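You operate a simulated robot arm through the tools that you are given. There is no shell and no other tool.

Carry out the task below with a simulated robot arm. There is one attempt and no reset: what you move stays moved.

## Task
Set the control desk to the desk card, then turn the mode key to auto.
Fine: program dial, seam, chuck speed and delay knobs, each as the card says; press no start or stop key.

It is judged by the outcome, as a careful person would: the job done as asked, and still so three seconds after it is handed in. It fails if anything else is knocked over, pushed out of place, dropped, spilled or broken.

## Robot
A 6-joint arm with a three-finger gripper, fixed in place. Base frame: the origin is on the floor under the middle of its stand, x ahead of it, y to its left, z up. Units: m, rad, N and s.
It reaches about 1.213 m from its shoulder. Its first joint turns from -2.897 to 2.897 rad. Payload 4.89 kg.
Tool frame: the origin (TCP) lies between the finger pads and is the grasp point; the fingertips stand 0.03 m ahead of it; z points along the fingers, y is the line along which they close. The gripper opens to 0.164 m; its body begins 0.125 m behind the TCP.
Orientation is told as [roll, pitch, yaw] about the base's x, y, z axes, in that order, counted from this pose: with the fingers straight down and closing along the base's y, the tool's x points along the base's -x, its y along +y and its z along -z.

## Interface
- The arm moves only by the tool step_arm. Its argument "series" is a list of rows, each a list of 2 entries, a list of its own where there are three numbers: the shift along the tool's x, y, z in units of 300 mm (1.0 is 300 mm), then the turn, a rotation vector about the tool's x, y, z in units of 90 degrees (1.0 is 90 degrees). In form: [[[dx, dy, dz], [rx, ry, rz]], ...]. A call has 1 to 20 rows; each row is the pose to reach, as a shift and turn from the pose commanded when the call began, along the tool's axes at that moment. "claw" is the finger opening in m, from 0 to 0.164, set as the call begins (left out, the last holds). A call with a number of a shift or a turn outside -1 to 1 is refused whole. Each row takes 0.2 s and may step no farther than 0.05 m and 0.15 rad from the row before; otherwise, or with a gripper value out of range, the whole call is refused. A pose out of reach is approached as far as the arm can. The call stops where the force on the tool passes 40 N (or 10 N more than at its start, if that is more) or the arm is blocked; 0.2 s more then pass. Each finger travels about 0.108 m/s and halts on what it meets, pressing with about 29 N; the grip force reading is that of the motor and also rises with nothing between the fingers. The clock runs only during rows and for 0.2 s after the last one: add rows that repeat a pose to give the fingers time. The reply holds the time, the measured pose of the TCP, the force on the tool along the base axes, the opening and the grip force, in the units named above and with some noise, with the torque about the TCP (base axes, N m) and any sound that the robot's microphone picked up.
- Cameras (640 x 400 px; columns grow to the right, rows downward): "scene" is fixed at [0.2205, 0.6522, 1.7008]; the picture's right is [-0.48, -0.88, 0.00], its down [-0.59, 0.33, -0.74] and it looks along [0.65, -0.36, -0.67] (base axes); focal length 299 px, centre (320, 200). "wrist" rides on the gripper at [0.076, -0.002, -0.152] in the tool frame; the picture's right is [0.02, 1.00, 0.00], its down [-0.88, 0.02, -0.47] and it looks along [-0.47, 0.01, 0.88] (tool axes); focal length 247 px, centre (320, 200). There is no depth. A picture from a camera that has moved, and an enlarged one, comes with that camera's place and axes in the base frame and with its lens.
- snapshot(camera): a new picture of that camera. The clock stands still meanwhile.
- move_column(by): moves the trunk up (or, below 0, down) by that many m; the arm rides with it, the base frame stays. It gives what a move gives, with no picture.
- inspect(camera, box): a new picture of the part [left, top, right, bottom] of that camera's present view, enlarged. The clock stands still meanwhile.
- finish_job(): hands the job in; it is judged then, once.

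Places have to be worked out from the pictures, the camera data and where the tool is seen. Open the gripper and draw the arm clear of the work before you hand the job in, unless the task says otherwise.

The tools are called after "Emit:" as name(argument=value, ...) on one line, values as JSON. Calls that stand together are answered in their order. step_arm: Moves the arm, as the interface text tells. Its arguments: {"type":"object","properties":{"series":{"type":"array"},"claw":{"type":"number"}},"required":["series"]} The other tools are called the same way: move_column (by) moves the trunk up or down; snapshot (camera) takes a picture; inspect (camera, box) takes an enlarged picture of a part of a camera's view; finish_job () hands the job in.

At the start:

```text
t: 0.0
ee_pos: [0.5766, 0.2541, 1.2384]
orientation: [0.001, 0.001, 0.001]
force: [-0.2, 0.8, -0.3]
ft_torque: [-0.02, -0.01, -0.03]
opening: 0.1642
grasp_force: 0.0
trunk travel left (down, up): [-0.175, 0.215]
```

scene: 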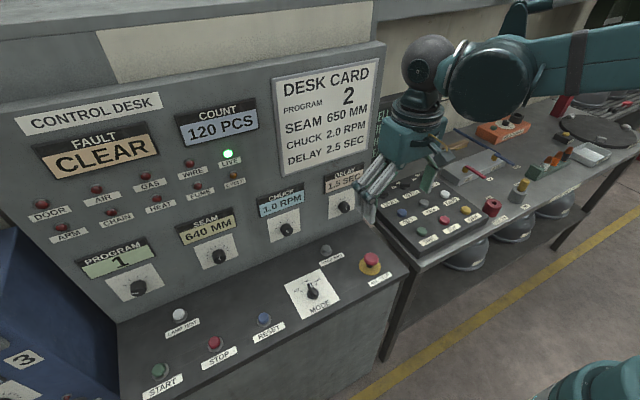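
wrist: 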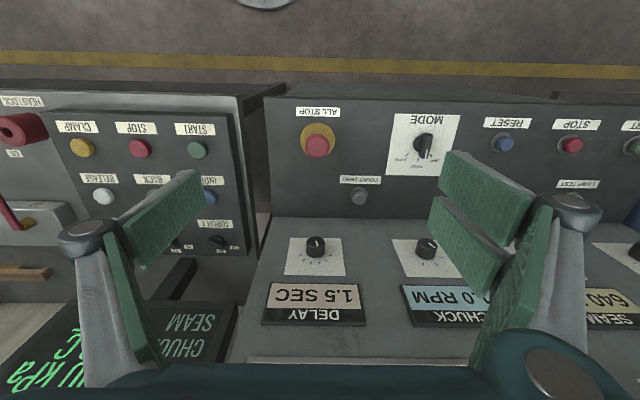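

I'll begin by looking closer at the desk card and the controls from the scene camera.

Emit:
inspect(camera="scene", box=[260, 50, 400, 180])

Emit:
inspect(camera="scene", box=[60, 160, 380, 360])

Emit:
inspect(camera="wrist", box=[260, 90, 640, 330])

```text
3.08 times, centred on (330, 115) of scene
camera zoom: at [0.2205, 0.6522, 1.7008], right [-0.48, -0.88, 0.0], down [-0.59, 0.33, -0.74], along [0.65, -0.36, -0.67], focal length 921 px, centre (289, 462)
```

zoom: 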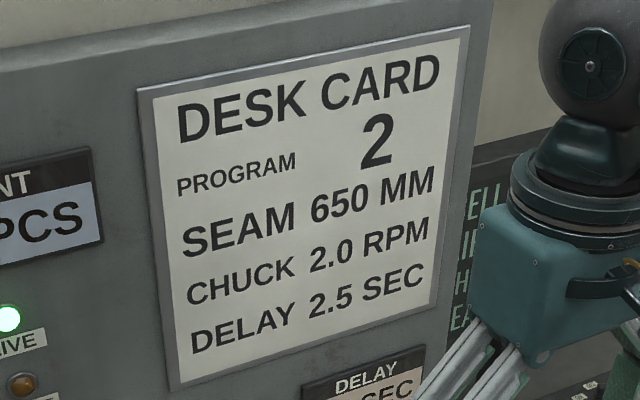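

```text
2.00 times, centred on (220, 260) of scene
camera zoom: at [0.2205, 0.6522, 1.7008], right [-0.48, -0.88, 0.0], down [-0.59, 0.33, -0.74], along [0.65, -0.36, -0.67], focal length 599 px, centre (520, 80)
```

zoom: 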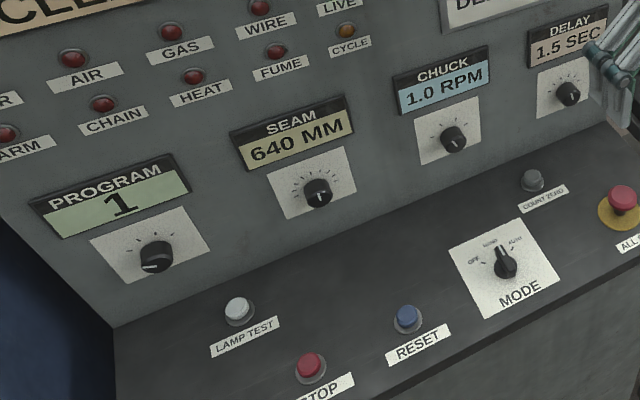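

```text
1.67 times, centred on (450, 210) of wrist
camera zoom: at [0.5003, 0.2515, 1.3907], right [-0.02, 1.0, 0.0], down [0.88, 0.02, 0.47], along [0.47, 0.01, -0.88], focal length 412 px, centre (103, 183)
```

zoom: 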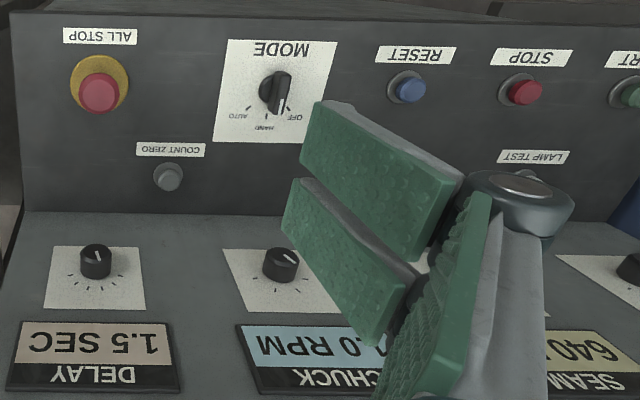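

The card reads PROGRAM 2, SEAM 650 MM, CHUCK 2.0 RPM, DELAY 2.5 SEC; the displays show 1, 640, 1.0, 1.5. I look closer at each dial and the mode key before moving.

Emit:
inspect(camera="scene", box=[270, 250, 350, 320])

Emit:
inspect(camera="scene", box=[75, 230, 175, 310])

Emit:
inspect(camera="scene", box=[170, 200, 250, 280])

Emit:
inspect(camera="scene", box=[250, 160, 370, 250])

Emit:
inspect(camera="wrist", box=[260, 210, 460, 340])

Emit:
inspect(camera="wrist", box=[370, 100, 480, 185])

```text
5.71 times, centred on (310, 285) of scene
camera zoom: at [0.2205, 0.6522, 1.7008], right [-0.48, -0.88, 0.0], down [-0.59, 0.33, -0.74], along [0.65, -0.36, -0.67], focal length 1711 px, centre (377, -286)
```

zoom: 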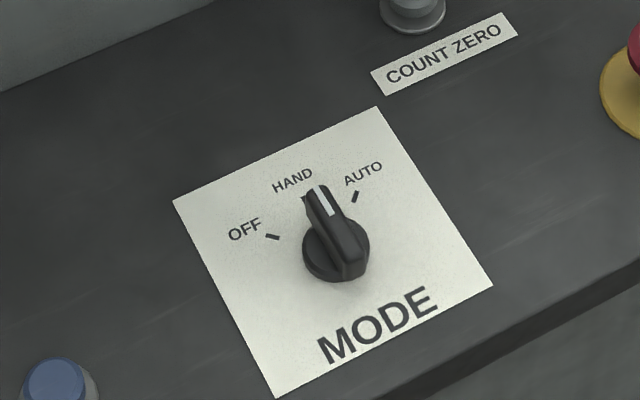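

```text
5.00 times, centred on (125, 270) of scene
camera zoom: at [0.2205, 0.6522, 1.7008], right [-0.48, -0.88, 0.0], down [-0.59, 0.33, -0.74], along [0.65, -0.36, -0.67], focal length 1497 px, centre (1295, -150)
```

zoom: 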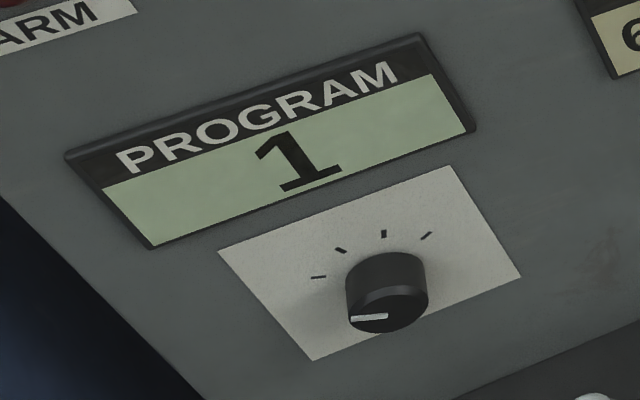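

```text
5.00 times, centred on (210, 240) of scene
camera zoom: at [0.2205, 0.6522, 1.7008], right [-0.48, -0.88, 0.0], down [-0.59, 0.33, -0.74], along [0.65, -0.36, -0.67], focal length 1497 px, centre (870, 0)
```

zoom: 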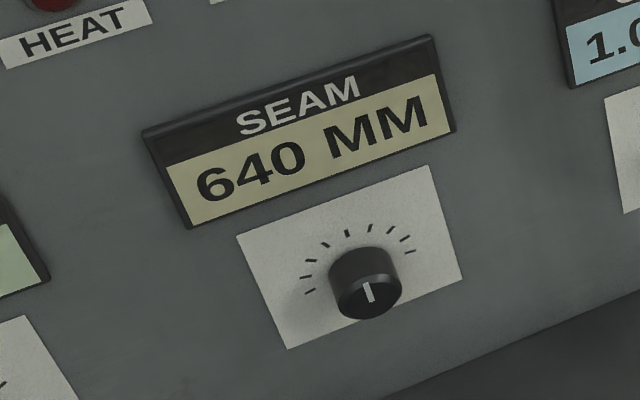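

```text
4.44 times, centred on (310, 205) of scene
camera zoom: at [0.2205, 0.6522, 1.7008], right [-0.48, -0.88, 0.0], down [-0.59, 0.33, -0.74], along [0.65, -0.36, -0.67], focal length 1331 px, centre (364, 178)
```

zoom: 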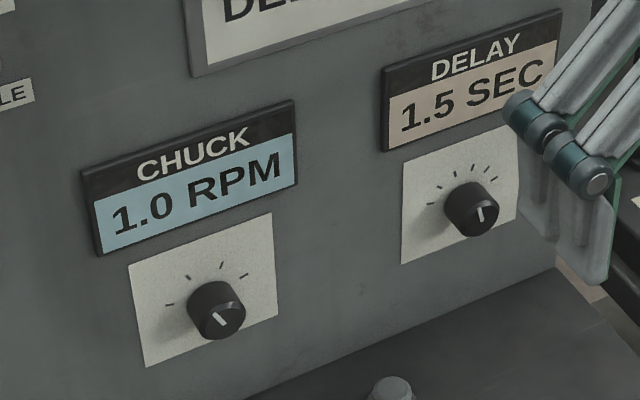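

```text
3.08 times, centred on (360, 275) of wrist
camera zoom: at [0.5003, 0.2515, 1.3907], right [-0.02, 1.0, 0.0], down [0.88, 0.02, 0.47], along [0.47, 0.01, -0.88], focal length 760 px, centre (197, -31)
```

zoom: 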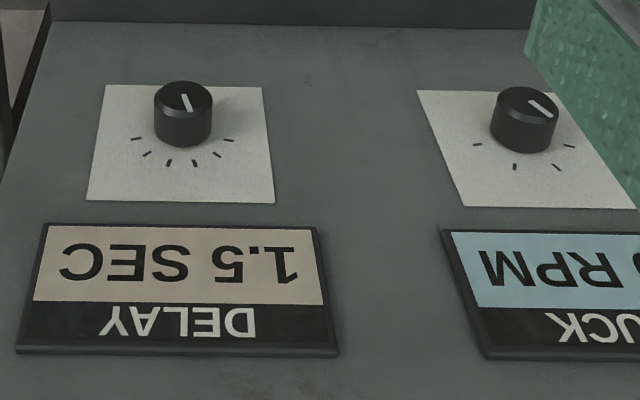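

```text
4.71 times, centred on (425, 142) of wrist
camera zoom: at [0.5003, 0.2515, 1.3907], right [-0.02, 1.0, 0.0], down [0.88, 0.02, 0.47], along [0.47, 0.01, -0.88], focal length 1162 px, centre (-174, 471)
```

zoom: 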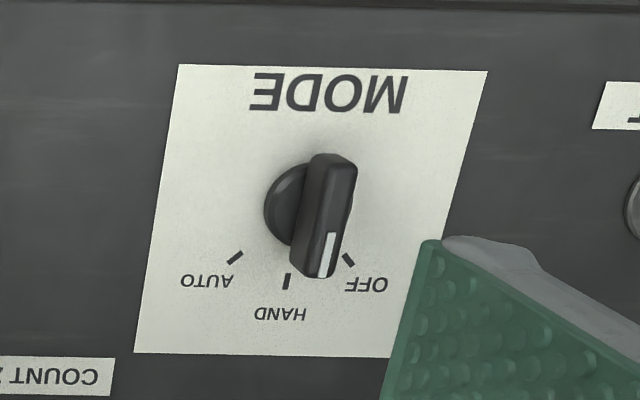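

The mode key points to HAND, and all four panel knobs are cylinders about 37 mm across at roughly x 0.79, z 1.04, y 0.25/0.45/0.65/0.855. I partly close the claw in free air to learn the finger geometry.

Emit:
step_arm(series=[[[0, 0, 0], [0, 0, 0]], [[0, 0, 0], [0, 0, 0]], [[0, 0, 0], [0, 0, 0]], [[0, 0, 0], [0, 0, 0]]], claw=0.06)

Emit:
snapshot(camera="wrist")

Emit:
inspect(camera="scene", box=[330, 20, 530, 240])

```text
t: 1.0
ee_pos: [0.5785, 0.2537, 1.2376]
orientation: [0.0, -0.001, -0.001]
force: [-0.7, 0.1, -0.2]
ft_torque: [0.0, 0.01, 0.02]
opening: 0.0599
grasp_force: 0.1
trunk travel left (down, up): [-0.175, 0.215]
```

```text
taken
camera wrist: at [0.5003, 0.2515, 1.3907], right [-0.02, 1.0, 0.0], down [0.88, 0.02, 0.47], along [0.47, 0.01, -0.88], focal length 247 px, centre (320, 200)
```

wrist: 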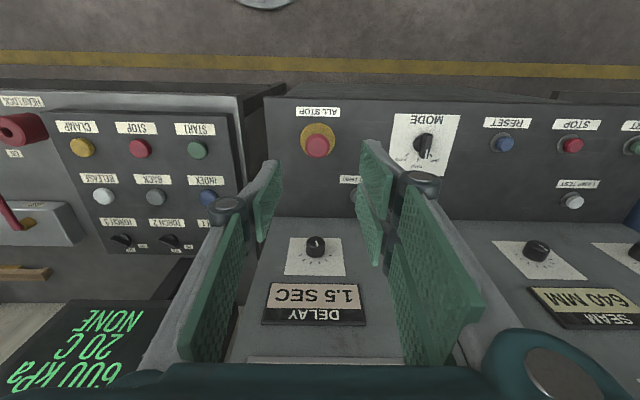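

```text
1.82 times, centred on (430, 130) of scene
camera zoom: at [0.2205, 0.6522, 1.7008], right [-0.48, -0.88, 0.0], down [-0.59, 0.33, -0.74], along [0.65, -0.36, -0.67], focal length 544 px, centre (120, 327)
```

zoom: 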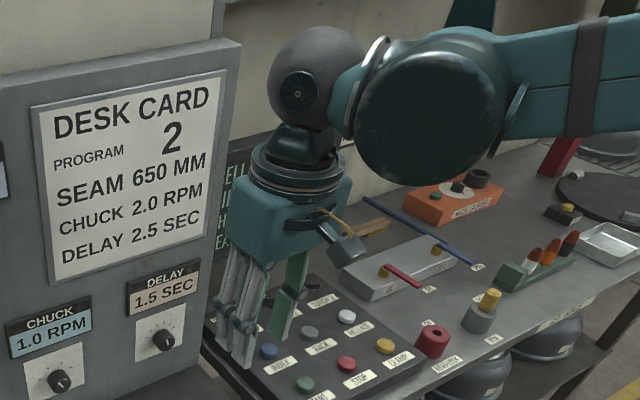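

The pads measure well: one finger opposes two, spaced about ±20 mm along tool x, so a 37 mm knob seats nicely. I want the tool horizontal with the camera on top (away from the desk buttons), so first I turn the tool half a turn about its own axis in free air.

Emit:
step_arm(series=[[[0, 0, 0], [0, 0, 0.09]], [[0, 0, 0], [0, 0, 0.18]], [[0, 0, 0], [0, 0, 0.27]], [[0, 0, 0], [0, 0, 0.36]], [[0, 0, 0], [0, 0, 0.45]], [[0, 0, 0], [0, 0, 0.54]], [[0, 0, 0], [0, 0, 0.63]], [[0, 0, 0], [0, 0, 0.72]], [[0, 0, 0], [0, 0, 0.81]], [[0, 0, 0], [0, 0, 0.9]], [[0, 0, 0], [0, 0, 0.99]], [[0, 0, 0], [0, 0, 1.0]]])

```text
t: 3.6
ee_pos: [0.5774, 0.2538, 1.2403]
orientation: [0.001, 0.0, -1.572]
force: [-1.0, 0.2, -1.0]
ft_torque: [-0.01, -0.04, 0.03]
opening: 0.0601
grasp_force: 0.1
trunk travel left (down, up): [-0.175, 0.215]
```

The first quarter turn went cleanly (yaw −1.572). I take the second quarter turn the same way.

Emit:
step_arm(series=[[[0, 0, 0], [0, 0, 0.09]], [[0, 0, 0], [0, 0, 0.18]], [[0, 0, 0], [0, 0, 0.27]], [[0, 0, 0], [0, 0, 0.36]], [[0, 0, 0], [0, 0, 0.45]], [[0, 0, 0], [0, 0, 0.54]], [[0, 0, 0], [0, 0, 0.63]], [[0, 0, 0], [0, 0, 0.72]], [[0, 0, 0], [0, 0, 0.81]], [[0, 0, 0], [0, 0, 0.9]], [[0, 0, 0], [0, 0, 0.99]], [[0, 0, 0], [0, 0, 1.0]]])

Emit:
snapshot(camera="scene")

Emit:
snapshot(camera="wrist")

```text
t: 6.2
ee_pos: [0.5821, 0.2433, 1.2372]
orientation: [-0.005, -0.001, -2.597]
force: [0.9, 0.5, -0.3]
ft_torque: [0.0, 0.01, 0.01]
opening: 0.0601
grasp_force: 0.0
out of reach, approached as far as the arm can: row 8, 9, 10, 11, 12
trunk travel left (down, up): [-0.175, 0.215]
```

```text
taken
```

scene: 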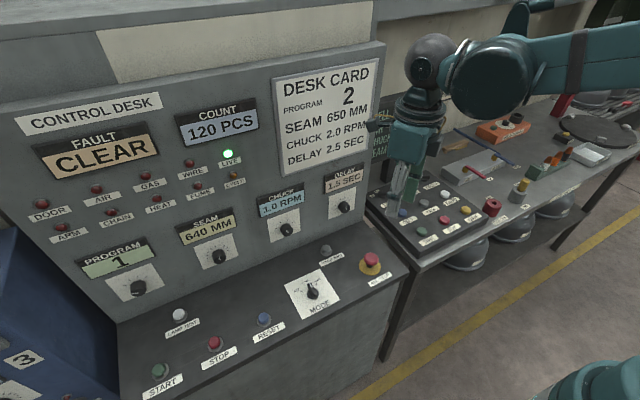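

```text
taken
camera wrist: at [0.6461, 0.2835, 1.3899], right [0.54, -0.84, 0.0], down [-0.74, -0.47, 0.47], along [-0.4, -0.25, -0.88], focal length 247 px, centre (320, 200)
```

wrist: 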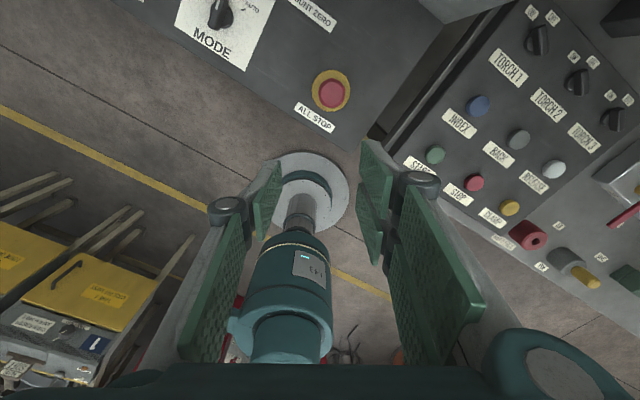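

The wrist roll stopped at its limit at yaw −2.6, so I turn back a quarter turn; I'll use a side-camera grip (fingers closing vertically) instead, with the camera on the +y side.

Emit:
step_arm(series=[[[0, 0, 0], [0, 0, -0.09]], [[0, 0, 0], [0, 0, -0.18]], [[0, 0, 0], [0, 0, -0.27]], [[0, 0, 0], [0, 0, -0.36]], [[0, 0, 0], [0, 0, -0.45]], [[0, 0, 0], [0, 0, -0.54]], [[0, 0, 0], [0, 0, -0.63]], [[0, 0, 0], [0, 0, -0.72]], [[0, 0, 0], [0, 0, -0.81]], [[0, 0, 0], [0, 0, -0.9]], [[0, 0, 0], [0, 0, -0.99]], [[0, 0, 0], [0, 0, -1.0]]])

```text
t: 8.8
ee_pos: [0.5815, 0.2448, 1.2373]
orientation: [0.0, 0.006, -1.025]
force: [0.3, 1.2, 0.3]
ft_torque: [-0.01, -0.01, -0.01]
opening: 0.0604
grasp_force: 0.1
trunk travel left (down, up): [-0.175, 0.215]
```

The commanded pose follows the reached one, so yaw is now −1.025. I finish the yaw to −1.571 so tool x points to +y.

Emit:
step_arm(series=[[[0, 0, 0], [0, 0, 0.09]], [[0, 0, 0], [0, 0, 0.18]], [[0, 0, 0], [0, 0, 0.27]], [[0, 0, 0], [0, 0, 0.3476]], [[0, 0, 0], [0, 0, 0.3476]]])

```text
t: 10.0
ee_pos: [0.5832, 0.244, 1.2378]
orientation: [-0.003, 0.007, -1.572]
force: [0.5, -0.2, 0.0]
ft_torque: [0.02, 0.01, 0.0]
opening: 0.0603
grasp_force: 0.1
trunk travel left (down, up): [-0.175, 0.215]
```

Now I tilt the fingers from straight down toward +x (about −tool x) while sliding the TCP toward +y, staying well clear of the panel.

Emit:
step_arm(series=[[[0.05, 0, 0], [-0.09, 0, 0]], [[0.1, 0, 0], [-0.18, 0, 0]], [[0.15, 0, 0], [-0.27, 0, 0]], [[0.2, 0, 0], [-0.36, 0, 0]], [[0.25, 0, 0], [-0.45, 0, 0]], [[0.3, 0, 0], [-0.54, 0, 0]], [[0.35, 0, 0], [-0.6, 0, 0]], [[0.35, 0, 0], [-0.6, 0, 0]]])

Emit:
snapshot(camera="scene")

```text
t: 11.8
ee_pos: [0.5824, 0.3492, 1.2401]
orientation: [0.942, 0.005, -1.571]
force: [-0.1, -0.4, -0.2]
ft_torque: [0.01, 0.06, 0.02]
opening: 0.06
grasp_force: 0.0
trunk travel left (down, up): [-0.175, 0.215]
```

```text
taken
```

scene: 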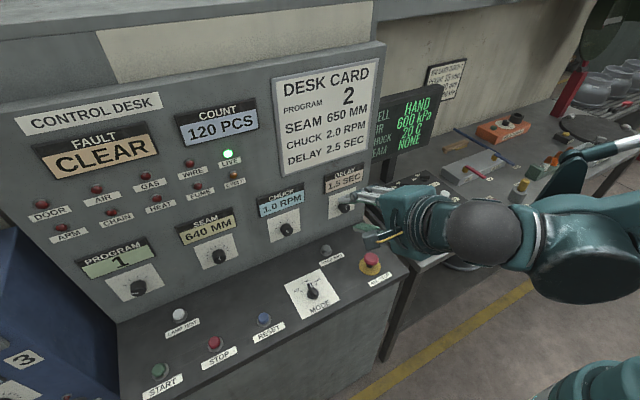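

The tilt works without trouble (54° so far). I finish the tilt to horizontal and take pictures of the panel.

Emit:
step_arm(series=[[[0, 0, 0], [-0.09, 0, 0]], [[0, 0, 0], [-0.18, 0, 0]], [[0, 0, 0], [-0.27, 0, 0]], [[0, 0, 0], [-0.36, 0, 0]], [[0, 0, 0], [-0.4, 0, 0]], [[0, 0, 0], [-0.4, 0, 0]]])

Emit:
snapshot(camera="scene")

Emit:
snapshot(camera="wrist")

```text
t: 13.2
ee_pos: [0.5907, 0.3437, 1.2373]
orientation: [1.504, -0.077, -1.556]
force: [0.4, 1.1, -0.5]
ft_torque: [0.01, -0.03, -0.07]
opening: 0.0601
grasp_force: 0.1
out of reach, approached as far as the arm can: row 4, 5, 6
trunk travel left (down, up): [-0.175, 0.215]
```

```text
taken
```

scene: 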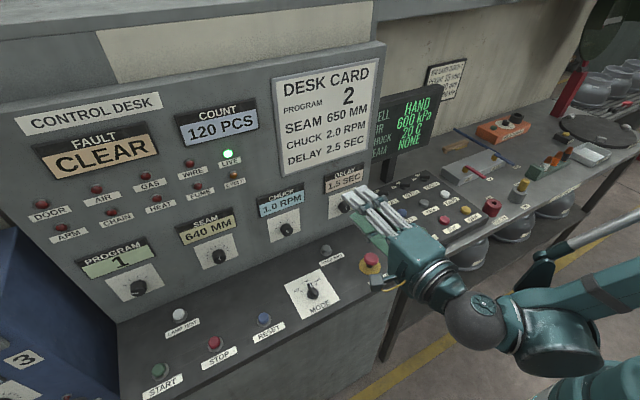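

```text
taken
camera wrist: at [0.4358, 0.4174, 1.2392], right [0.07, 0.1, 0.99], down [-0.46, -0.88, 0.12], along [0.89, -0.46, -0.01], focal length 247 px, centre (320, 200)
```

wrist: 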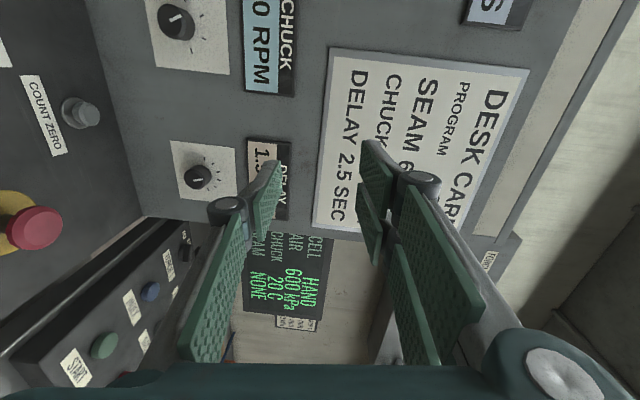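

Triangulating from both cameras, the panel is vertical at about x 0.80, with the delay knob near (0.785, 0.249, 1.036) and chuck near (0.785, 0.451, 1.04). The arm was just too folded here, so I move forward and down to a stand-off in front of the DELAY knob, fixing the small roll error.

Emit:
step_arm(series=[[[-0.02, -0.03, 0.07], [-0.003, 0, 0.007]], [[-0.05, -0.07, 0.14], [-0.006, 0, 0.014]], [[-0.09, -0.12, 0.2], [-0.009, 0, 0.021]], [[-0.14, -0.2, 0.26], [-0.012, 0, 0.028]], [[-0.19, -0.29, 0.31], [-0.015, 0, 0.035]], [[-0.24, -0.37, 0.35], [-0.018, 0, 0.042]], [[-0.27, -0.43, 0.38], [-0.02, 0, 0.047]], [[-0.285, -0.465, 0.394], [-0.02, 0, 0.049]], [[-0.285, -0.465, 0.394], [-0.02, 0, 0.049]]])

Emit:
snapshot(camera="scene")

Emit:
snapshot(camera="wrist")

```text
t: 15.2
ee_pos: [0.707, 0.249, 1.1228]
orientation: [1.503, -0.021, -1.552]
force: [-0.7, -0.1, -0.2]
ft_torque: [-0.04, 0.01, -0.08]
opening: 0.0596
grasp_force: 0.0
out of reach, approached as far as the arm can: row 5, 6, 7, 8, 9
trunk travel left (down, up): [-0.175, 0.215]
```

```text
taken
```

scene: 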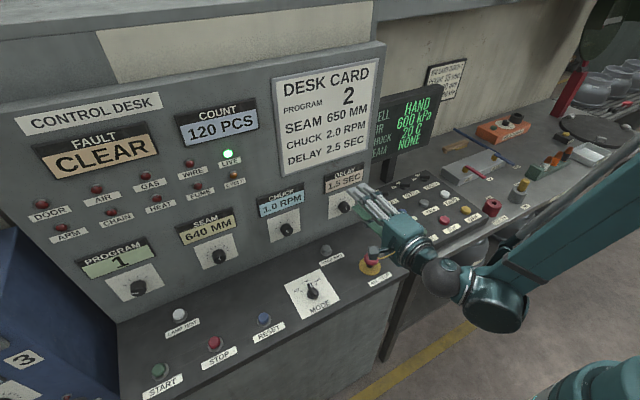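

```text
taken
camera wrist: at [0.5526, 0.322, 1.1296], right [0.07, 0.04, 1.0], down [-0.45, -0.89, 0.07], along [0.89, -0.46, -0.04], focal length 247 px, centre (320, 200)
```

wrist: 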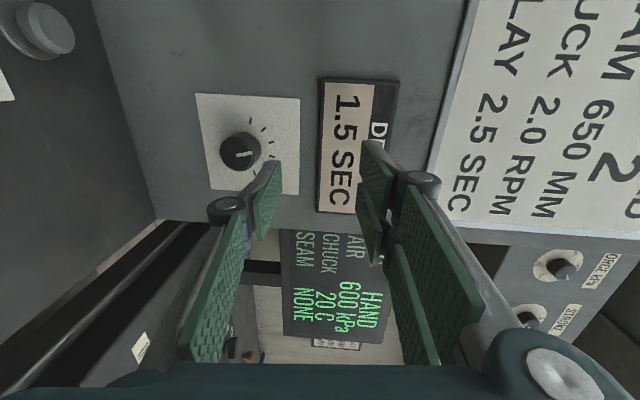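

The move stopped short at z 1.123 (arm limit in this posture), but the trunk can lower the whole arm. I zoom on the delay knob first to refine its place.

Emit:
inspect(camera="wrist", box=[180, 80, 320, 220])

Emit:
inspect(camera="scene", box=[320, 170, 480, 320])

```text
2.86 times, centred on (250, 150) of wrist
camera zoom: at [0.5526, 0.322, 1.1296], right [0.07, 0.04, 1.0], down [-0.45, -0.89, 0.07], along [0.89, -0.46, -0.04], focal length 706 px, centre (520, 343)
```

zoom: 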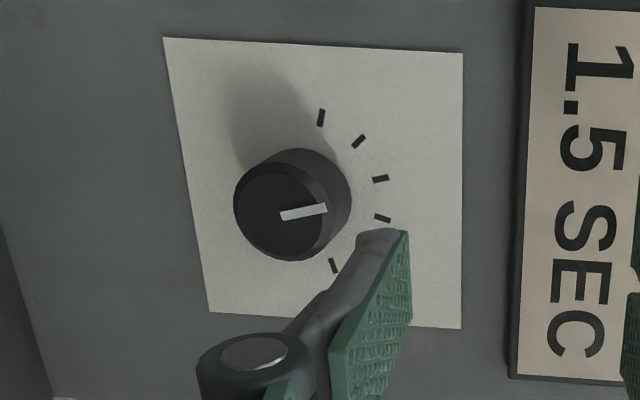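

```text
2.67 times, centred on (400, 245) of scene
camera zoom: at [0.2205, 0.6522, 1.7008], right [-0.48, -0.88, 0.0], down [-0.59, 0.33, -0.74], along [0.65, -0.36, -0.67], focal length 798 px, centre (107, 80)
```

zoom: 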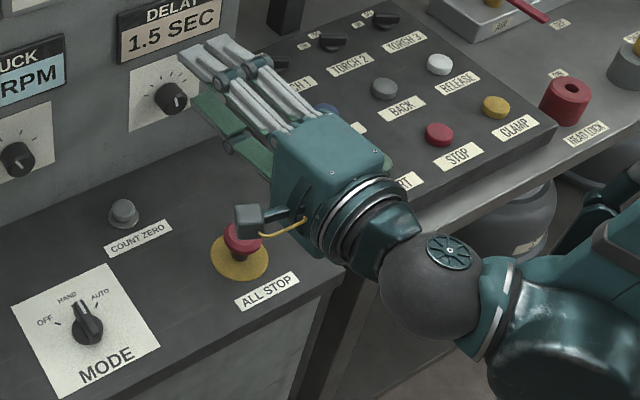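

The delay knob's centre is near (y 0.248, z 1.037), pointer on the third of six ticks spaced about 30°, so 2.5 s should be two ticks clockwise. The palm is slim enough to clear the ALL STOP cap (top about z 0.96), so I lower the trunk by 83 mm.

Emit:
move_column(by=-0.083)

Emit:
snapshot(camera="wrist")

Emit:
inspect(camera="scene", box=[300, 170, 500, 320])

```text
t: 16.4
ee_pos: [0.7069, 0.2486, 1.0401]
orientation: [1.502, -0.022, -1.552]
force: [0.4, -0.4, -0.1]
ft_torque: [0.01, -0.01, -0.02]
opening: 0.0599
grasp_force: 0.0
trunk travel left (down, up): [-0.092, 0.298]
```

```text
taken
camera wrist: at [0.5527, 0.3219, 1.0468], right [0.07, 0.04, 1.0], down [-0.45, -0.89, 0.07], along [0.89, -0.46, -0.04], focal length 247 px, centre (320, 200)
```

wrist: 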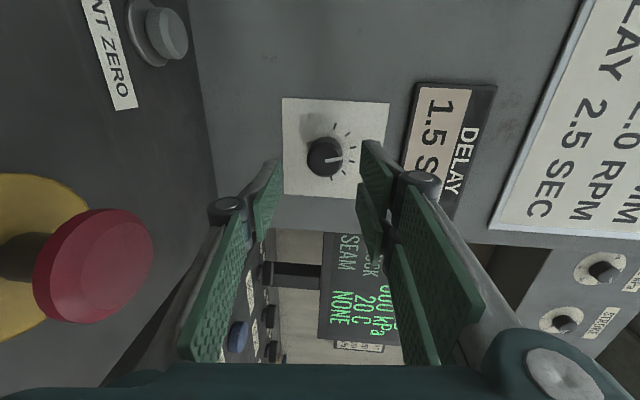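

```text
2.67 times, centred on (400, 245) of scene
camera zoom: at [0.2205, 0.6522, 1.7008], right [-0.48, -0.88, 0.0], down [-0.59, 0.33, -0.74], along [0.65, -0.36, -0.67], focal length 798 px, centre (107, 80)
```

zoom: 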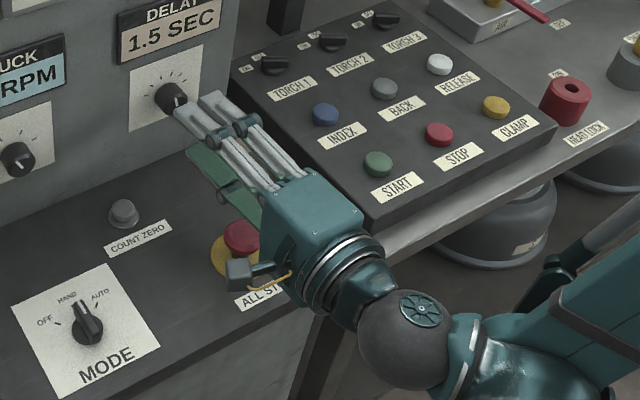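

The tool is at z 1.040 facing the knob and it appears almost centred between the pads. I zoom to measure the remaining offset.

Emit:
inspect(camera="wrist", box=[260, 90, 400, 210])

```text
3.33 times, centred on (330, 150) of wrist
camera zoom: at [0.5527, 0.3219, 1.0468], right [0.07, 0.04, 1.0], down [-0.45, -0.89, 0.07], along [0.89, -0.46, -0.04], focal length 823 px, centre (287, 367)
```

zoom: 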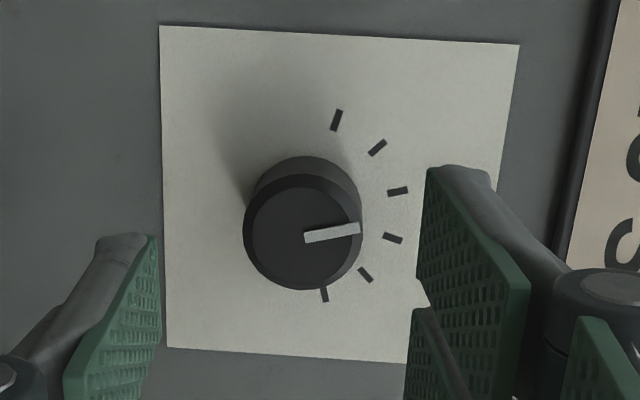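

Knob axis works out to y 0.2485, z 1.039, face at x ≈ 0.774, panel at x ≈ 0.797. I go forward in two stages; first 30 mm, with small yaw and roll corrections.

Emit:
step_arm(series=[[[-0.001, 0.002, 0.033], [0, -0.004, 0.005]], [[-0.0015, 0.004, 0.066], [0, -0.008, 0.01]], [[-0.002, 0.007, 0.1], [0, -0.012, 0.014]], [[-0.002, 0.007, 0.1], [0, -0.012, 0.014]]], claw=0.066)

Emit:
inspect(camera="wrist", box=[220, 80, 420, 240])

```text
t: 17.4
ee_pos: [0.7362, 0.2498, 1.0414]
orientation: [1.494, -0.008, -1.571]
force: [-0.4, -0.6, 0.2]
ft_torque: [0.02, 0.02, -0.01]
opening: 0.0657
grasp_force: 0.0
trunk travel left (down, up): [-0.092, 0.298]
```

```text
2.50 times, centred on (320, 160) of wrist
camera zoom: at [0.5838, 0.3256, 1.0497], right [0.08, 0.03, 1.0], down [-0.47, -0.88, 0.06], along [0.88, -0.47, -0.05], focal length 617 px, centre (320, 300)
```

zoom: 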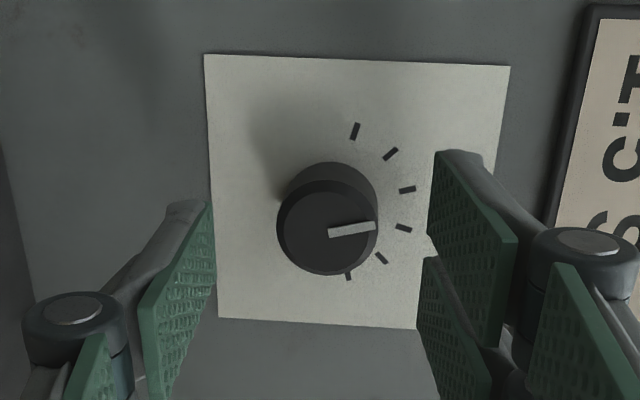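

Centred within a millimetre sideways, with a 4.4° down tilt. I level most of the tilt and advance the last 27 mm so the tips sit beside the knob, about 4 mm off the panel.

Emit:
step_arm(series=[[[0, 0, 0], [-0.015, 0, 0.003]], [[0, 0, 0], [-0.03, 0, 0.005]], [[0.001, 0.002, 0.03], [-0.03, 0, 0.005]], [[0.002, 0.005, 0.06], [-0.03, 0, 0.005]], [[0.002, 0.007, 0.09], [-0.03, 0, 0.005]], [[0.002, 0.007, 0.09], [-0.03, 0, 0.005]]])

Emit:
inspect(camera="wrist", box=[220, 80, 420, 240])

Emit:
inspect(camera="scene", box=[300, 150, 460, 280])

```text
t: 18.8
ee_pos: [0.7666, 0.2443, 1.0409]
orientation: [1.507, -0.015, -1.563]
force: [-0.3, 2.1, -0.4]
ft_torque: [0.0, -0.02, -0.02]
opening: 0.0661
grasp_force: 0.0
out of reach, approached as far as the arm can: row 2, 3, 4, 5, 6
trunk travel left (down, up): [-0.092, 0.298]
```

```text
2.50 times, centred on (320, 160) of wrist
camera zoom: at [0.6128, 0.3193, 1.0474], right [0.06, 0.04, 1.0], down [-0.46, -0.88, 0.06], along [0.88, -0.47, -0.04], focal length 617 px, centre (320, 300)
```

zoom: 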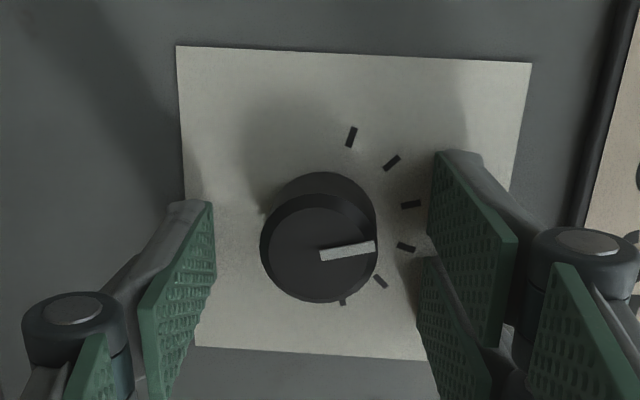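

```text
3.08 times, centred on (380, 215) of scene
camera zoom: at [0.2205, 0.6522, 1.7008], right [-0.48, -0.88, 0.0], down [-0.59, 0.33, -0.74], along [0.65, -0.36, -0.67], focal length 921 px, centre (135, 154)
```

zoom: 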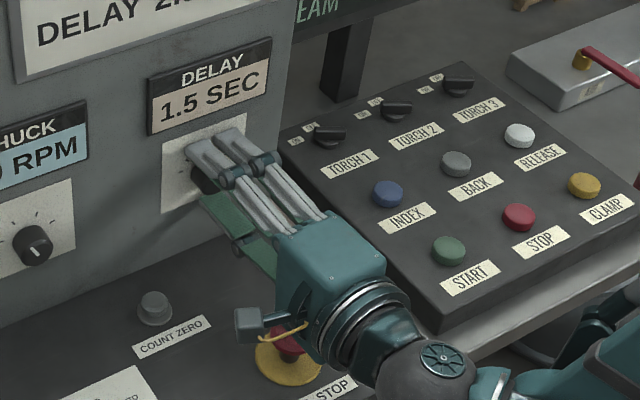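

The last rows ran out of reach, so the TCP sits 5 mm off to −y. I back off 45 mm, lower the trunk more and raise the arm relative to it, to regain reach margin in this posture.

Emit:
step_arm(series=[[[0, 0, -0.05], [0, 0, 0]], [[0, 0, -0.1], [0, 0, 0]], [[0, 0, -0.15], [0, 0, 0]], [[0.01, 0.1, -0.15], [0, 0, 0]], [[0.016, 0.2, -0.15], [0, 0, 0]], [[0.016, 0.27, -0.15], [0, 0, 0]], [[0.016, 0.27, -0.15], [0, 0, 0]]])

Emit:
move_column(by=-0.08)

Emit:
snapshot(camera="scene")

```text
t: 20.4
ee_pos: [0.7263, 0.2439, 1.1224]
orientation: [1.505, -0.021, -1.561]
force: [-0.3, 0.0, 0.1]
ft_torque: [0.01, -0.02, 0.03]
opening: 0.0658
grasp_force: 0.0
out of reach, approached as far as the arm can: row 1, 2, 3, 4, 5, 6, 7
trunk travel left (down, up): [-0.092, 0.298]
```

```text
t: 21.6
ee_pos: [0.7268, 0.2454, 1.0424]
orientation: [1.504, -0.02, -1.564]
force: [-0.4, 0.0, 1.1]
ft_torque: [0.01, 0.02, -0.02]
opening: 0.0659
grasp_force: 0.1
trunk travel left (down, up): [-0.012, 0.378]
```

```text
taken
```

scene: 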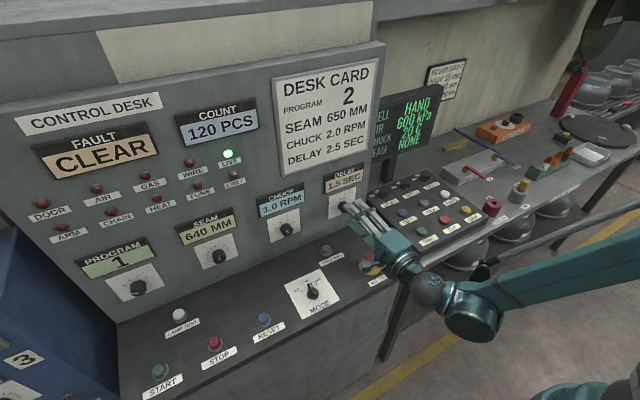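

The reach limit persists, so it's a joint limit rather than height. I look at the arm posture more closely to understand which joint is limiting.

Emit:
inspect(camera="scene", box=[340, 160, 640, 400])

```text
1.67 times, centred on (490, 280) of scene
camera zoom: at [0.2205, 0.6522, 1.7008], right [-0.48, -0.88, 0.0], down [-0.59, 0.33, -0.74], along [0.65, -0.36, -0.67], focal length 499 px, centre (37, 67)
```

zoom: 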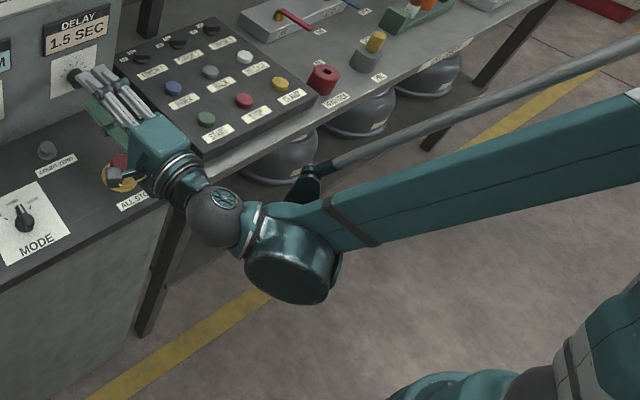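

I suspect the tool-roll joint is at its limit in this posture. I test it: back off and up a little, then roll the other way (negative) and see whether the out-of-reach notice vanishes.

Emit:
step_arm(series=[[[0, 0.05, -0.05], [0, 0, -0.06]], [[0, 0.1, -0.1], [0, 0, -0.12]], [[0, 0.15, -0.1], [0, 0, -0.18]], [[0, 0.2, -0.1], [0, 0, -0.24]], [[0, 0.2, -0.1], [0, 0, -0.3]], [[0, 0.2, -0.1], [0, 0, -0.33]], [[0, 0.2, -0.1], [0, 0, -0.33]]])

```text
t: 23.2
ee_pos: [0.7006, 0.2439, 1.1037]
orientation: [1.494, -0.54, -1.523]
force: [0.4, -0.2, -0.3]
ft_torque: [0.01, 0.02, 0.01]
opening: 0.0661
grasp_force: 0.1
trunk travel left (down, up): [-0.012, 0.378]
```

No out-of-reach this time with the roll backed off 30°. Now I try levelling the tilt at this roll to confirm that tool roll was the limiting joint.

Emit:
step_arm(series=[[[0, 0, 0], [-0.017, -0.013, 0]], [[0, 0, 0], [-0.0333, -0.0262, 0]], [[0, 0, 0], [-0.0333, -0.0262, 0]]])

```text
t: 24.0
ee_pos: [0.7005, 0.2451, 1.1027]
orientation: [1.569, -0.539, -1.572]
force: [-0.6, -0.7, 0.2]
ft_torque: [-0.03, 0.0, 0.0]
opening: 0.066
grasp_force: 0.0
trunk travel left (down, up): [-0.012, 0.378]
```

Confirmed: tool roll was the limit. There is far more roll room the other way, so I rotate the tool back about 240° here (well above the desk) to bring the camera on top, which leaves plenty of clockwise travel for the knobs.

Emit:
step_arm(series=[[[0, 0.03, 0], [0, 0, -0.09]], [[0, 0.06, 0], [0, 0, -0.18]], [[0, 0.06, 0], [0, 0, -0.27]], [[0, 0.06, 0], [0, 0, -0.36]], [[0, 0.06, 0], [0, 0, -0.45]], [[0, 0.06, 0], [0, 0, -0.54]], [[0, 0.06, 0], [0, 0, -0.63]], [[0, 0.06, 0], [0, 0, -0.72]], [[0, 0.06, 0], [0, 0, -0.81]], [[0, 0.06, 0], [0, 0, -0.9]], [[0, 0.06, 0], [0, 0, -0.99]], [[0, 0.06, 0], [0, 0, -1.0]]])

Emit:
step_arm(series=[[[0, 0, 0], [0, 0, -0.09]], [[0, 0, 0], [0, 0, -0.18]], [[0, 0, 0], [0, 0, -0.27]], [[0, 0, 0], [0, 0, -0.36]], [[0, 0, 0], [0, 0, -0.45]], [[0, 0, 0], [0, 0, -0.54]], [[0, 0, 0], [0, 0, -0.63]], [[0, 0, 0], [0, 0, -0.72]], [[0, 0, 0], [0, 0, -0.81]], [[0, 0, 0], [0, 0, -0.9]], [[0, 0, 0], [0, 0, -0.99]], [[0, 0, 0], [0, 0, -1.0]]])

Emit:
step_arm(series=[[[0, 0, 0], [0, 0, -0.09]], [[0, 0, 0], [0, 0, -0.18]], [[0, 0, 0], [0, 0, -0.27]], [[0, 0, 0], [0, 0, -0.36]], [[0, 0, 0], [0, 0, -0.45]], [[0, 0, 0], [0, 0, -0.54]], [[0, 0, 0], [0, 0, -0.63]], [[0, 0, 0], [0, 0, -0.657]], [[0, 0, 0], [0, 0, -0.657]]])

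Emit:
snapshot(camera="scene")

Emit:
snapshot(camera="wrist")

```text
t: 26.6
ee_pos: [0.7007, 0.2538, 1.12]
orientation: [-1.569, -1.03, 1.569]
force: [-0.6, -0.6, -0.1]
ft_torque: [-0.01, -0.03, 0.02]
opening: 0.0661
grasp_force: 0.0
trunk travel left (down, up): [-0.012, 0.378]
```

```text
t: 29.2
ee_pos: [0.6995, 0.2541, 1.1198]
orientation: [-1.571, 0.543, 1.571]
force: [0.2, -0.5, 0.2]
ft_torque: [0.01, 0.0, -0.01]
opening: 0.066
grasp_force: 0.2
trunk travel left (down, up): [-0.012, 0.378]
```

```text
t: 31.2
ee_pos: [0.7, 0.2542, 1.1197]
orientation: [1.388, 1.569, -1.757]
force: [-0.1, -0.4, 0.3]
ft_torque: [0.0, -0.04, -0.01]
opening: 0.0658
grasp_force: 0.1
trunk travel left (down, up): [-0.012, 0.378]
```

```text
taken
```

scene: 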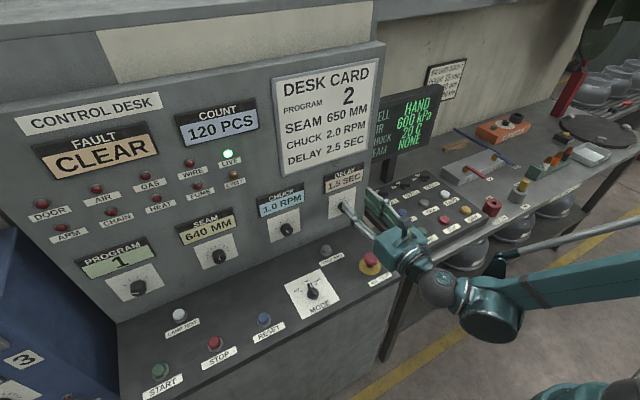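

```text
taken
camera wrist: at [0.5465, 0.2556, 1.1962], right [0.0, -1.0, 0.02], down [-0.47, -0.02, -0.88], along [0.88, -0.01, -0.47], focal length 247 px, centre (320, 200)
```

wrist: 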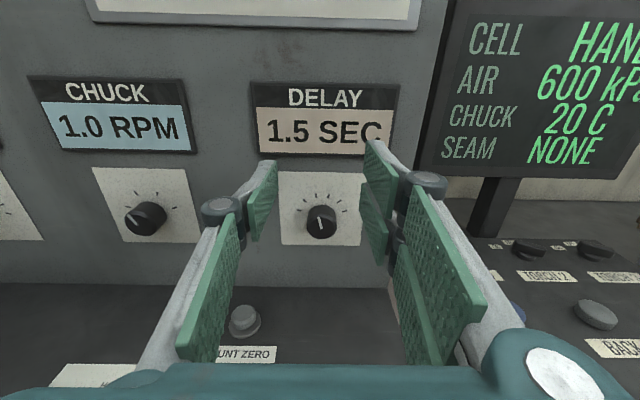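

Now the camera is on top and the view is upright; the tool is level and pointing at the panel. I zoom in to measure the delay knob and its ticks.

Emit:
inspect(camera="wrist", box=[250, 160, 390, 260])

Emit:
inspect(camera="wrist", box=[80, 160, 220, 260])

```text
4.00 times, centred on (320, 210) of wrist
camera zoom: at [0.5465, 0.2556, 1.1962], right [0.0, -1.0, 0.02], down [-0.47, -0.02, -0.88], along [0.88, -0.01, -0.47], focal length 988 px, centre (320, 160)
```

zoom: 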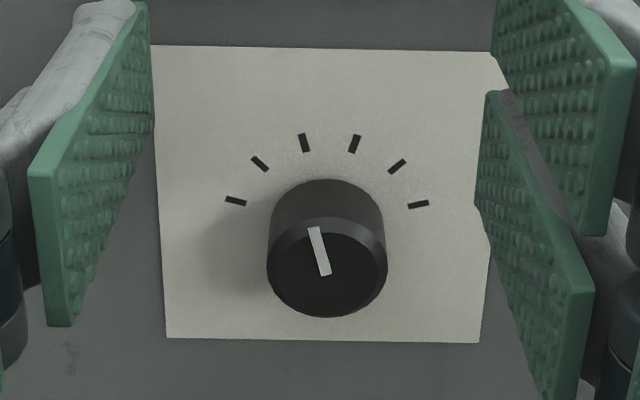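

```text
4.00 times, centred on (150, 210) of wrist
camera zoom: at [0.5465, 0.2556, 1.1962], right [0.0, -1.0, 0.02], down [-0.47, -0.02, -0.88], along [0.88, -0.01, -0.47], focal length 988 px, centre (1000, 160)
```

zoom: 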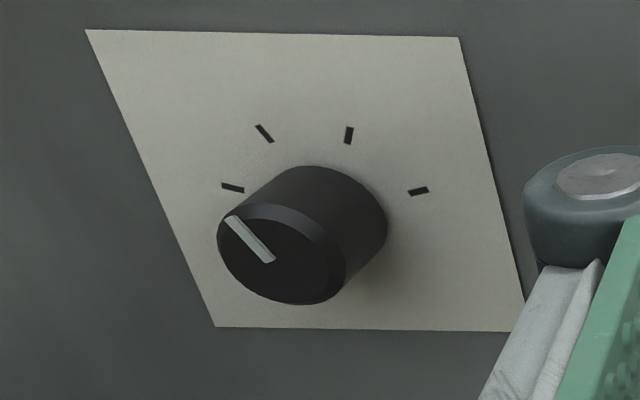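

Delay ticks sit at about ±15/45/75° with the pointer on tick 3, and the knob axis is at y ≈ 0.250, z ≈ 1.039. I descend to that height at the 0.70 m stand-off.

Emit:
step_arm(series=[[[-0.09, 0.003, 0], [0, 0, 0.005]], [[-0.18, 0.006, 0], [0, 0, 0.01]], [[-0.268, 0.0087, 0], [0, 0, 0.014]], [[-0.268, 0.0087, 0], [0, 0, 0.014]]])

Emit:
inspect(camera="wrist", box=[220, 100, 420, 240])

```text
t: 32.2
ee_pos: [0.6984, 0.2495, 1.0426]
orientation: [-1.564, 1.55, 1.576]
force: [-0.4, -1.2, 0.2]
ft_torque: [0.03, 0.04, 0.01]
opening: 0.0658
grasp_force: 0.0
trunk travel left (down, up): [-0.012, 0.378]
```

```text
2.86 times, centred on (320, 170) of wrist
camera zoom: at [0.5465, 0.2493, 1.1193], right [0.0, -1.0, 0.0], down [-0.47, 0.0, -0.88], along [0.88, 0.0, -0.47], focal length 706 px, centre (320, 286)
```

zoom: 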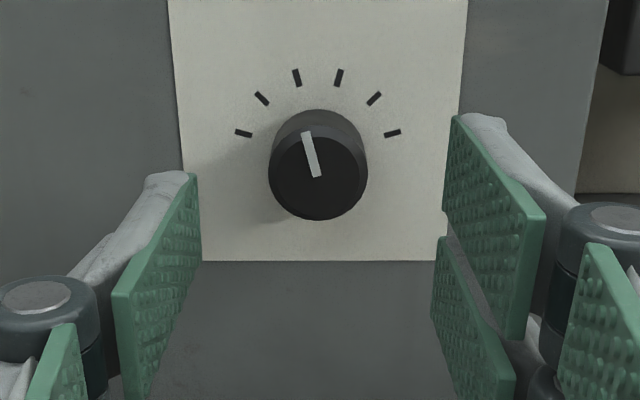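

Knob axis confirmed at y 0.250, z 1.039, and the tool is level. I move in so the fingertips flank the knob, stopping about 4 mm from the panel.

Emit:
step_arm(series=[[[-0.0133, -0.0093, 0.05], [0, 0, 0]], [[-0.0133, -0.0093, 0.1], [0, 0, 0]], [[-0.0133, -0.0093, 0.15], [0, 0, 0]], [[-0.0133, -0.0093, 0.19], [0, 0, 0]], [[-0.0133, -0.0093, 0.215], [0, 0, 0]], [[-0.0133, -0.0093, 0.215], [0, 0, 0]]])

Emit:
snapshot(camera="wrist")

Emit:
inspect(camera="wrist", box=[220, 100, 420, 240])

```text
t: 33.6
ee_pos: [0.7637, 0.2541, 1.0356]
orientation: [-1.559, 1.548, 1.582]
force: [-0.1, -0.8, -0.2]
ft_torque: [0.02, 0.0, 0.02]
opening: 0.0658
grasp_force: 0.2
trunk travel left (down, up): [-0.012, 0.378]
```

```text
taken
camera wrist: at [0.6102, 0.2538, 1.1121], right [0.0, -1.0, 0.0], down [-0.47, 0.0, -0.88], along [0.88, 0.0, -0.47], focal length 247 px, centre (320, 200)
```

wrist: 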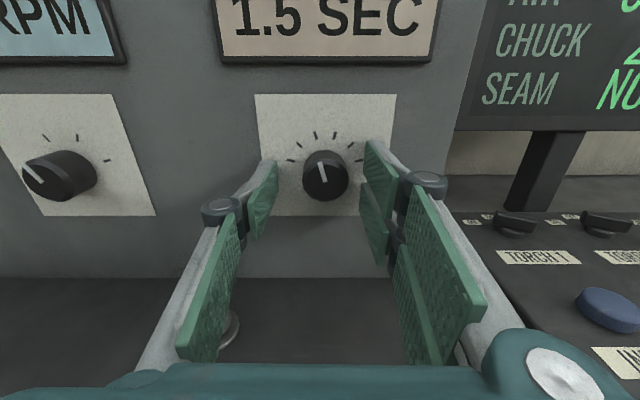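

```text
2.86 times, centred on (320, 170) of wrist
camera zoom: at [0.6102, 0.2538, 1.1121], right [0.0, -1.0, 0.0], down [-0.47, 0.0, -0.88], along [0.88, 0.0, -0.47], focal length 706 px, centre (320, 286)
```

zoom: 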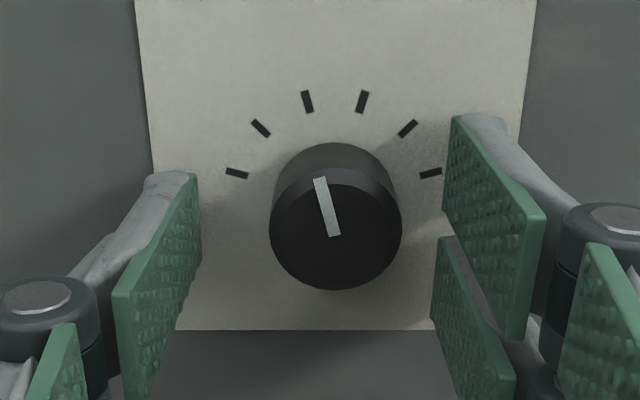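

TCP is about 2 mm left and 3 mm low of the knob axis; I correct that, then close gently on the knob.

Emit:
step_arm(series=[[[0.01, 0.0067, 0], [0, 0, 0]], [[0.01, 0.0067, 0], [0, 0, 0]]])

Emit:
inspect(camera="wrist", box=[220, 100, 420, 240])

```text
t: 34.2
ee_pos: [0.7638, 0.2519, 1.038]
orientation: [-1.556, 1.549, 1.583]
force: [-0.2, 0.2, -0.5]
ft_torque: [0.01, 0.05, -0.01]
opening: 0.0658
grasp_force: 0.1
trunk travel left (down, up): [-0.012, 0.378]
```

```text
2.86 times, centred on (320, 170) of wrist
camera zoom: at [0.6106, 0.2511, 1.1149], right [0.0, -1.0, 0.0], down [-0.47, 0.0, -0.88], along [0.88, 0.0, -0.47], focal length 706 px, centre (320, 286)
```

zoom: 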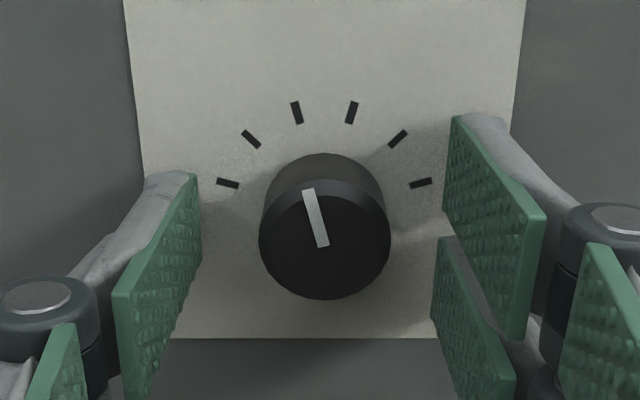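

Well centred now (TCP y 0.249, z 1.039). I close on the knob.

Emit:
step_arm(series=[[[0, 0, 0], [0, 0, 0]], [[0, 0, 0], [0, 0, 0]], [[0, 0, 0], [0, 0, 0]]], claw=0.02)

Emit:
inspect(camera="wrist", box=[220, 100, 420, 240])

```text
t: 35.0
ee_pos: [0.7638, 0.2498, 1.0385]
orientation: [-1.554, 1.55, 1.585]
force: [1.1, -9.0, -0.7]
ft_torque: [-0.01, 0.02, -0.3]
opening: 0.0326
grasp_force: 45.0
trunk travel left (down, up): [-0.012, 0.378]
```

```text
2.86 times, centred on (320, 170) of wrist
camera zoom: at [0.6107, 0.2505, 1.115], right [0.0, -1.0, 0.0], down [-0.47, 0.0, -0.88], along [0.88, 0.0, -0.47], focal length 706 px, centre (320, 286)
```

zoom: 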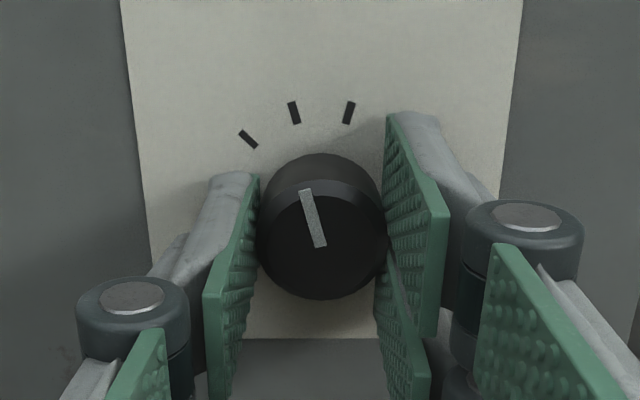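

Firm grip at 32.6 mm, knob still at 1.5. I rotate clockwise by about 30° first and check the display.

Emit:
step_arm(series=[[[0, 0, 0], [0, 0, 0.06]], [[0, 0, 0], [0, 0, 0.12]], [[0, 0, 0], [0, 0, 0.18]], [[0, 0, 0], [0, 0, 0.24]], [[0, 0, 0], [0, 0, 0.3]], [[0, 0, 0], [0, 0, 0.333]], [[0, 0, 0], [0, 0, 0.333]]])

Emit:
snapshot(camera="wrist")

Emit:
inspect(camera="scene", box=[260, 150, 400, 250])

```text
t: 36.6
ee_pos: [0.7634, 0.2513, 1.0389]
orientation: [-1.571, 1.026, 1.568]
force: [0.4, -26.8, 6.6]
ft_torque: [0.03, -0.39, -0.84]
opening: 0.0327
grasp_force: 44.9
trunk travel left (down, up): [-0.012, 0.378]
```

```text
taken
camera wrist: at [0.6106, 0.2127, 1.105], right [0.0, -0.87, -0.5], down [-0.47, 0.44, -0.76], along [0.88, 0.24, -0.41], focal length 247 px, centre (320, 200)
```

wrist: 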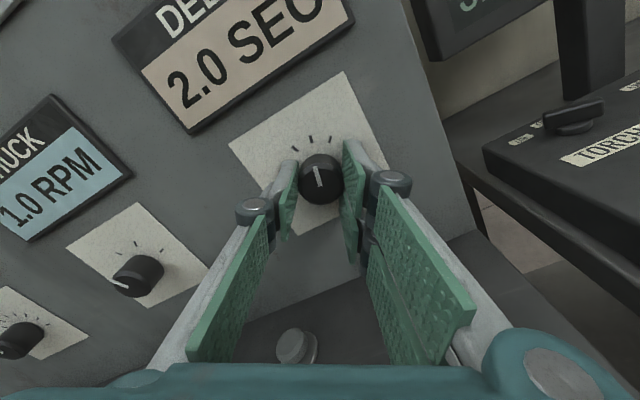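

```text
4.00 times, centred on (330, 200) of scene
camera zoom: at [0.2205, 0.6522, 1.7008], right [-0.48, -0.88, 0.0], down [-0.59, 0.33, -0.74], along [0.65, -0.36, -0.67], focal length 1198 px, centre (280, 200)
```

zoom: 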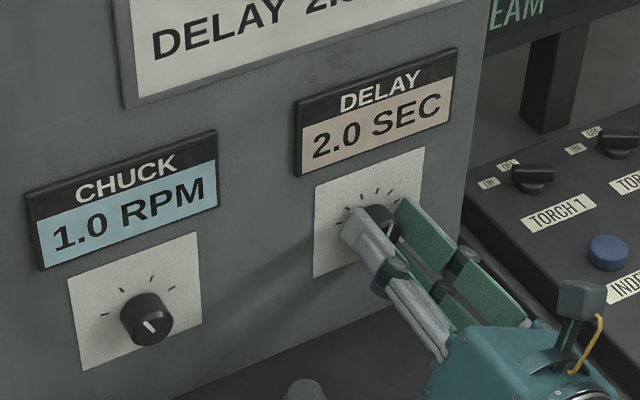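

The display now reads 2.0 SEC, so one tick is 30° and the grip holds. A side load of −27 N has built up in y, so I shift the tool 2 mm toward −y to relieve it before continuing.

Emit:
step_arm(series=[[[0.0033, 0.0058, 0], [0, 0, 0]], [[0.0033, 0.0058, 0], [0, 0, 0]]])

```text
t: 37.2
ee_pos: [0.7628, 0.2512, 1.0395]
orientation: [-1.57, 1.025, 1.57]
force: [-15.0, -10.9, 3.6]
ft_torque: [-0.02, 0.05, -0.13]
opening: 0.0328
grasp_force: 45.6
trunk travel left (down, up): [-0.012, 0.378]
```

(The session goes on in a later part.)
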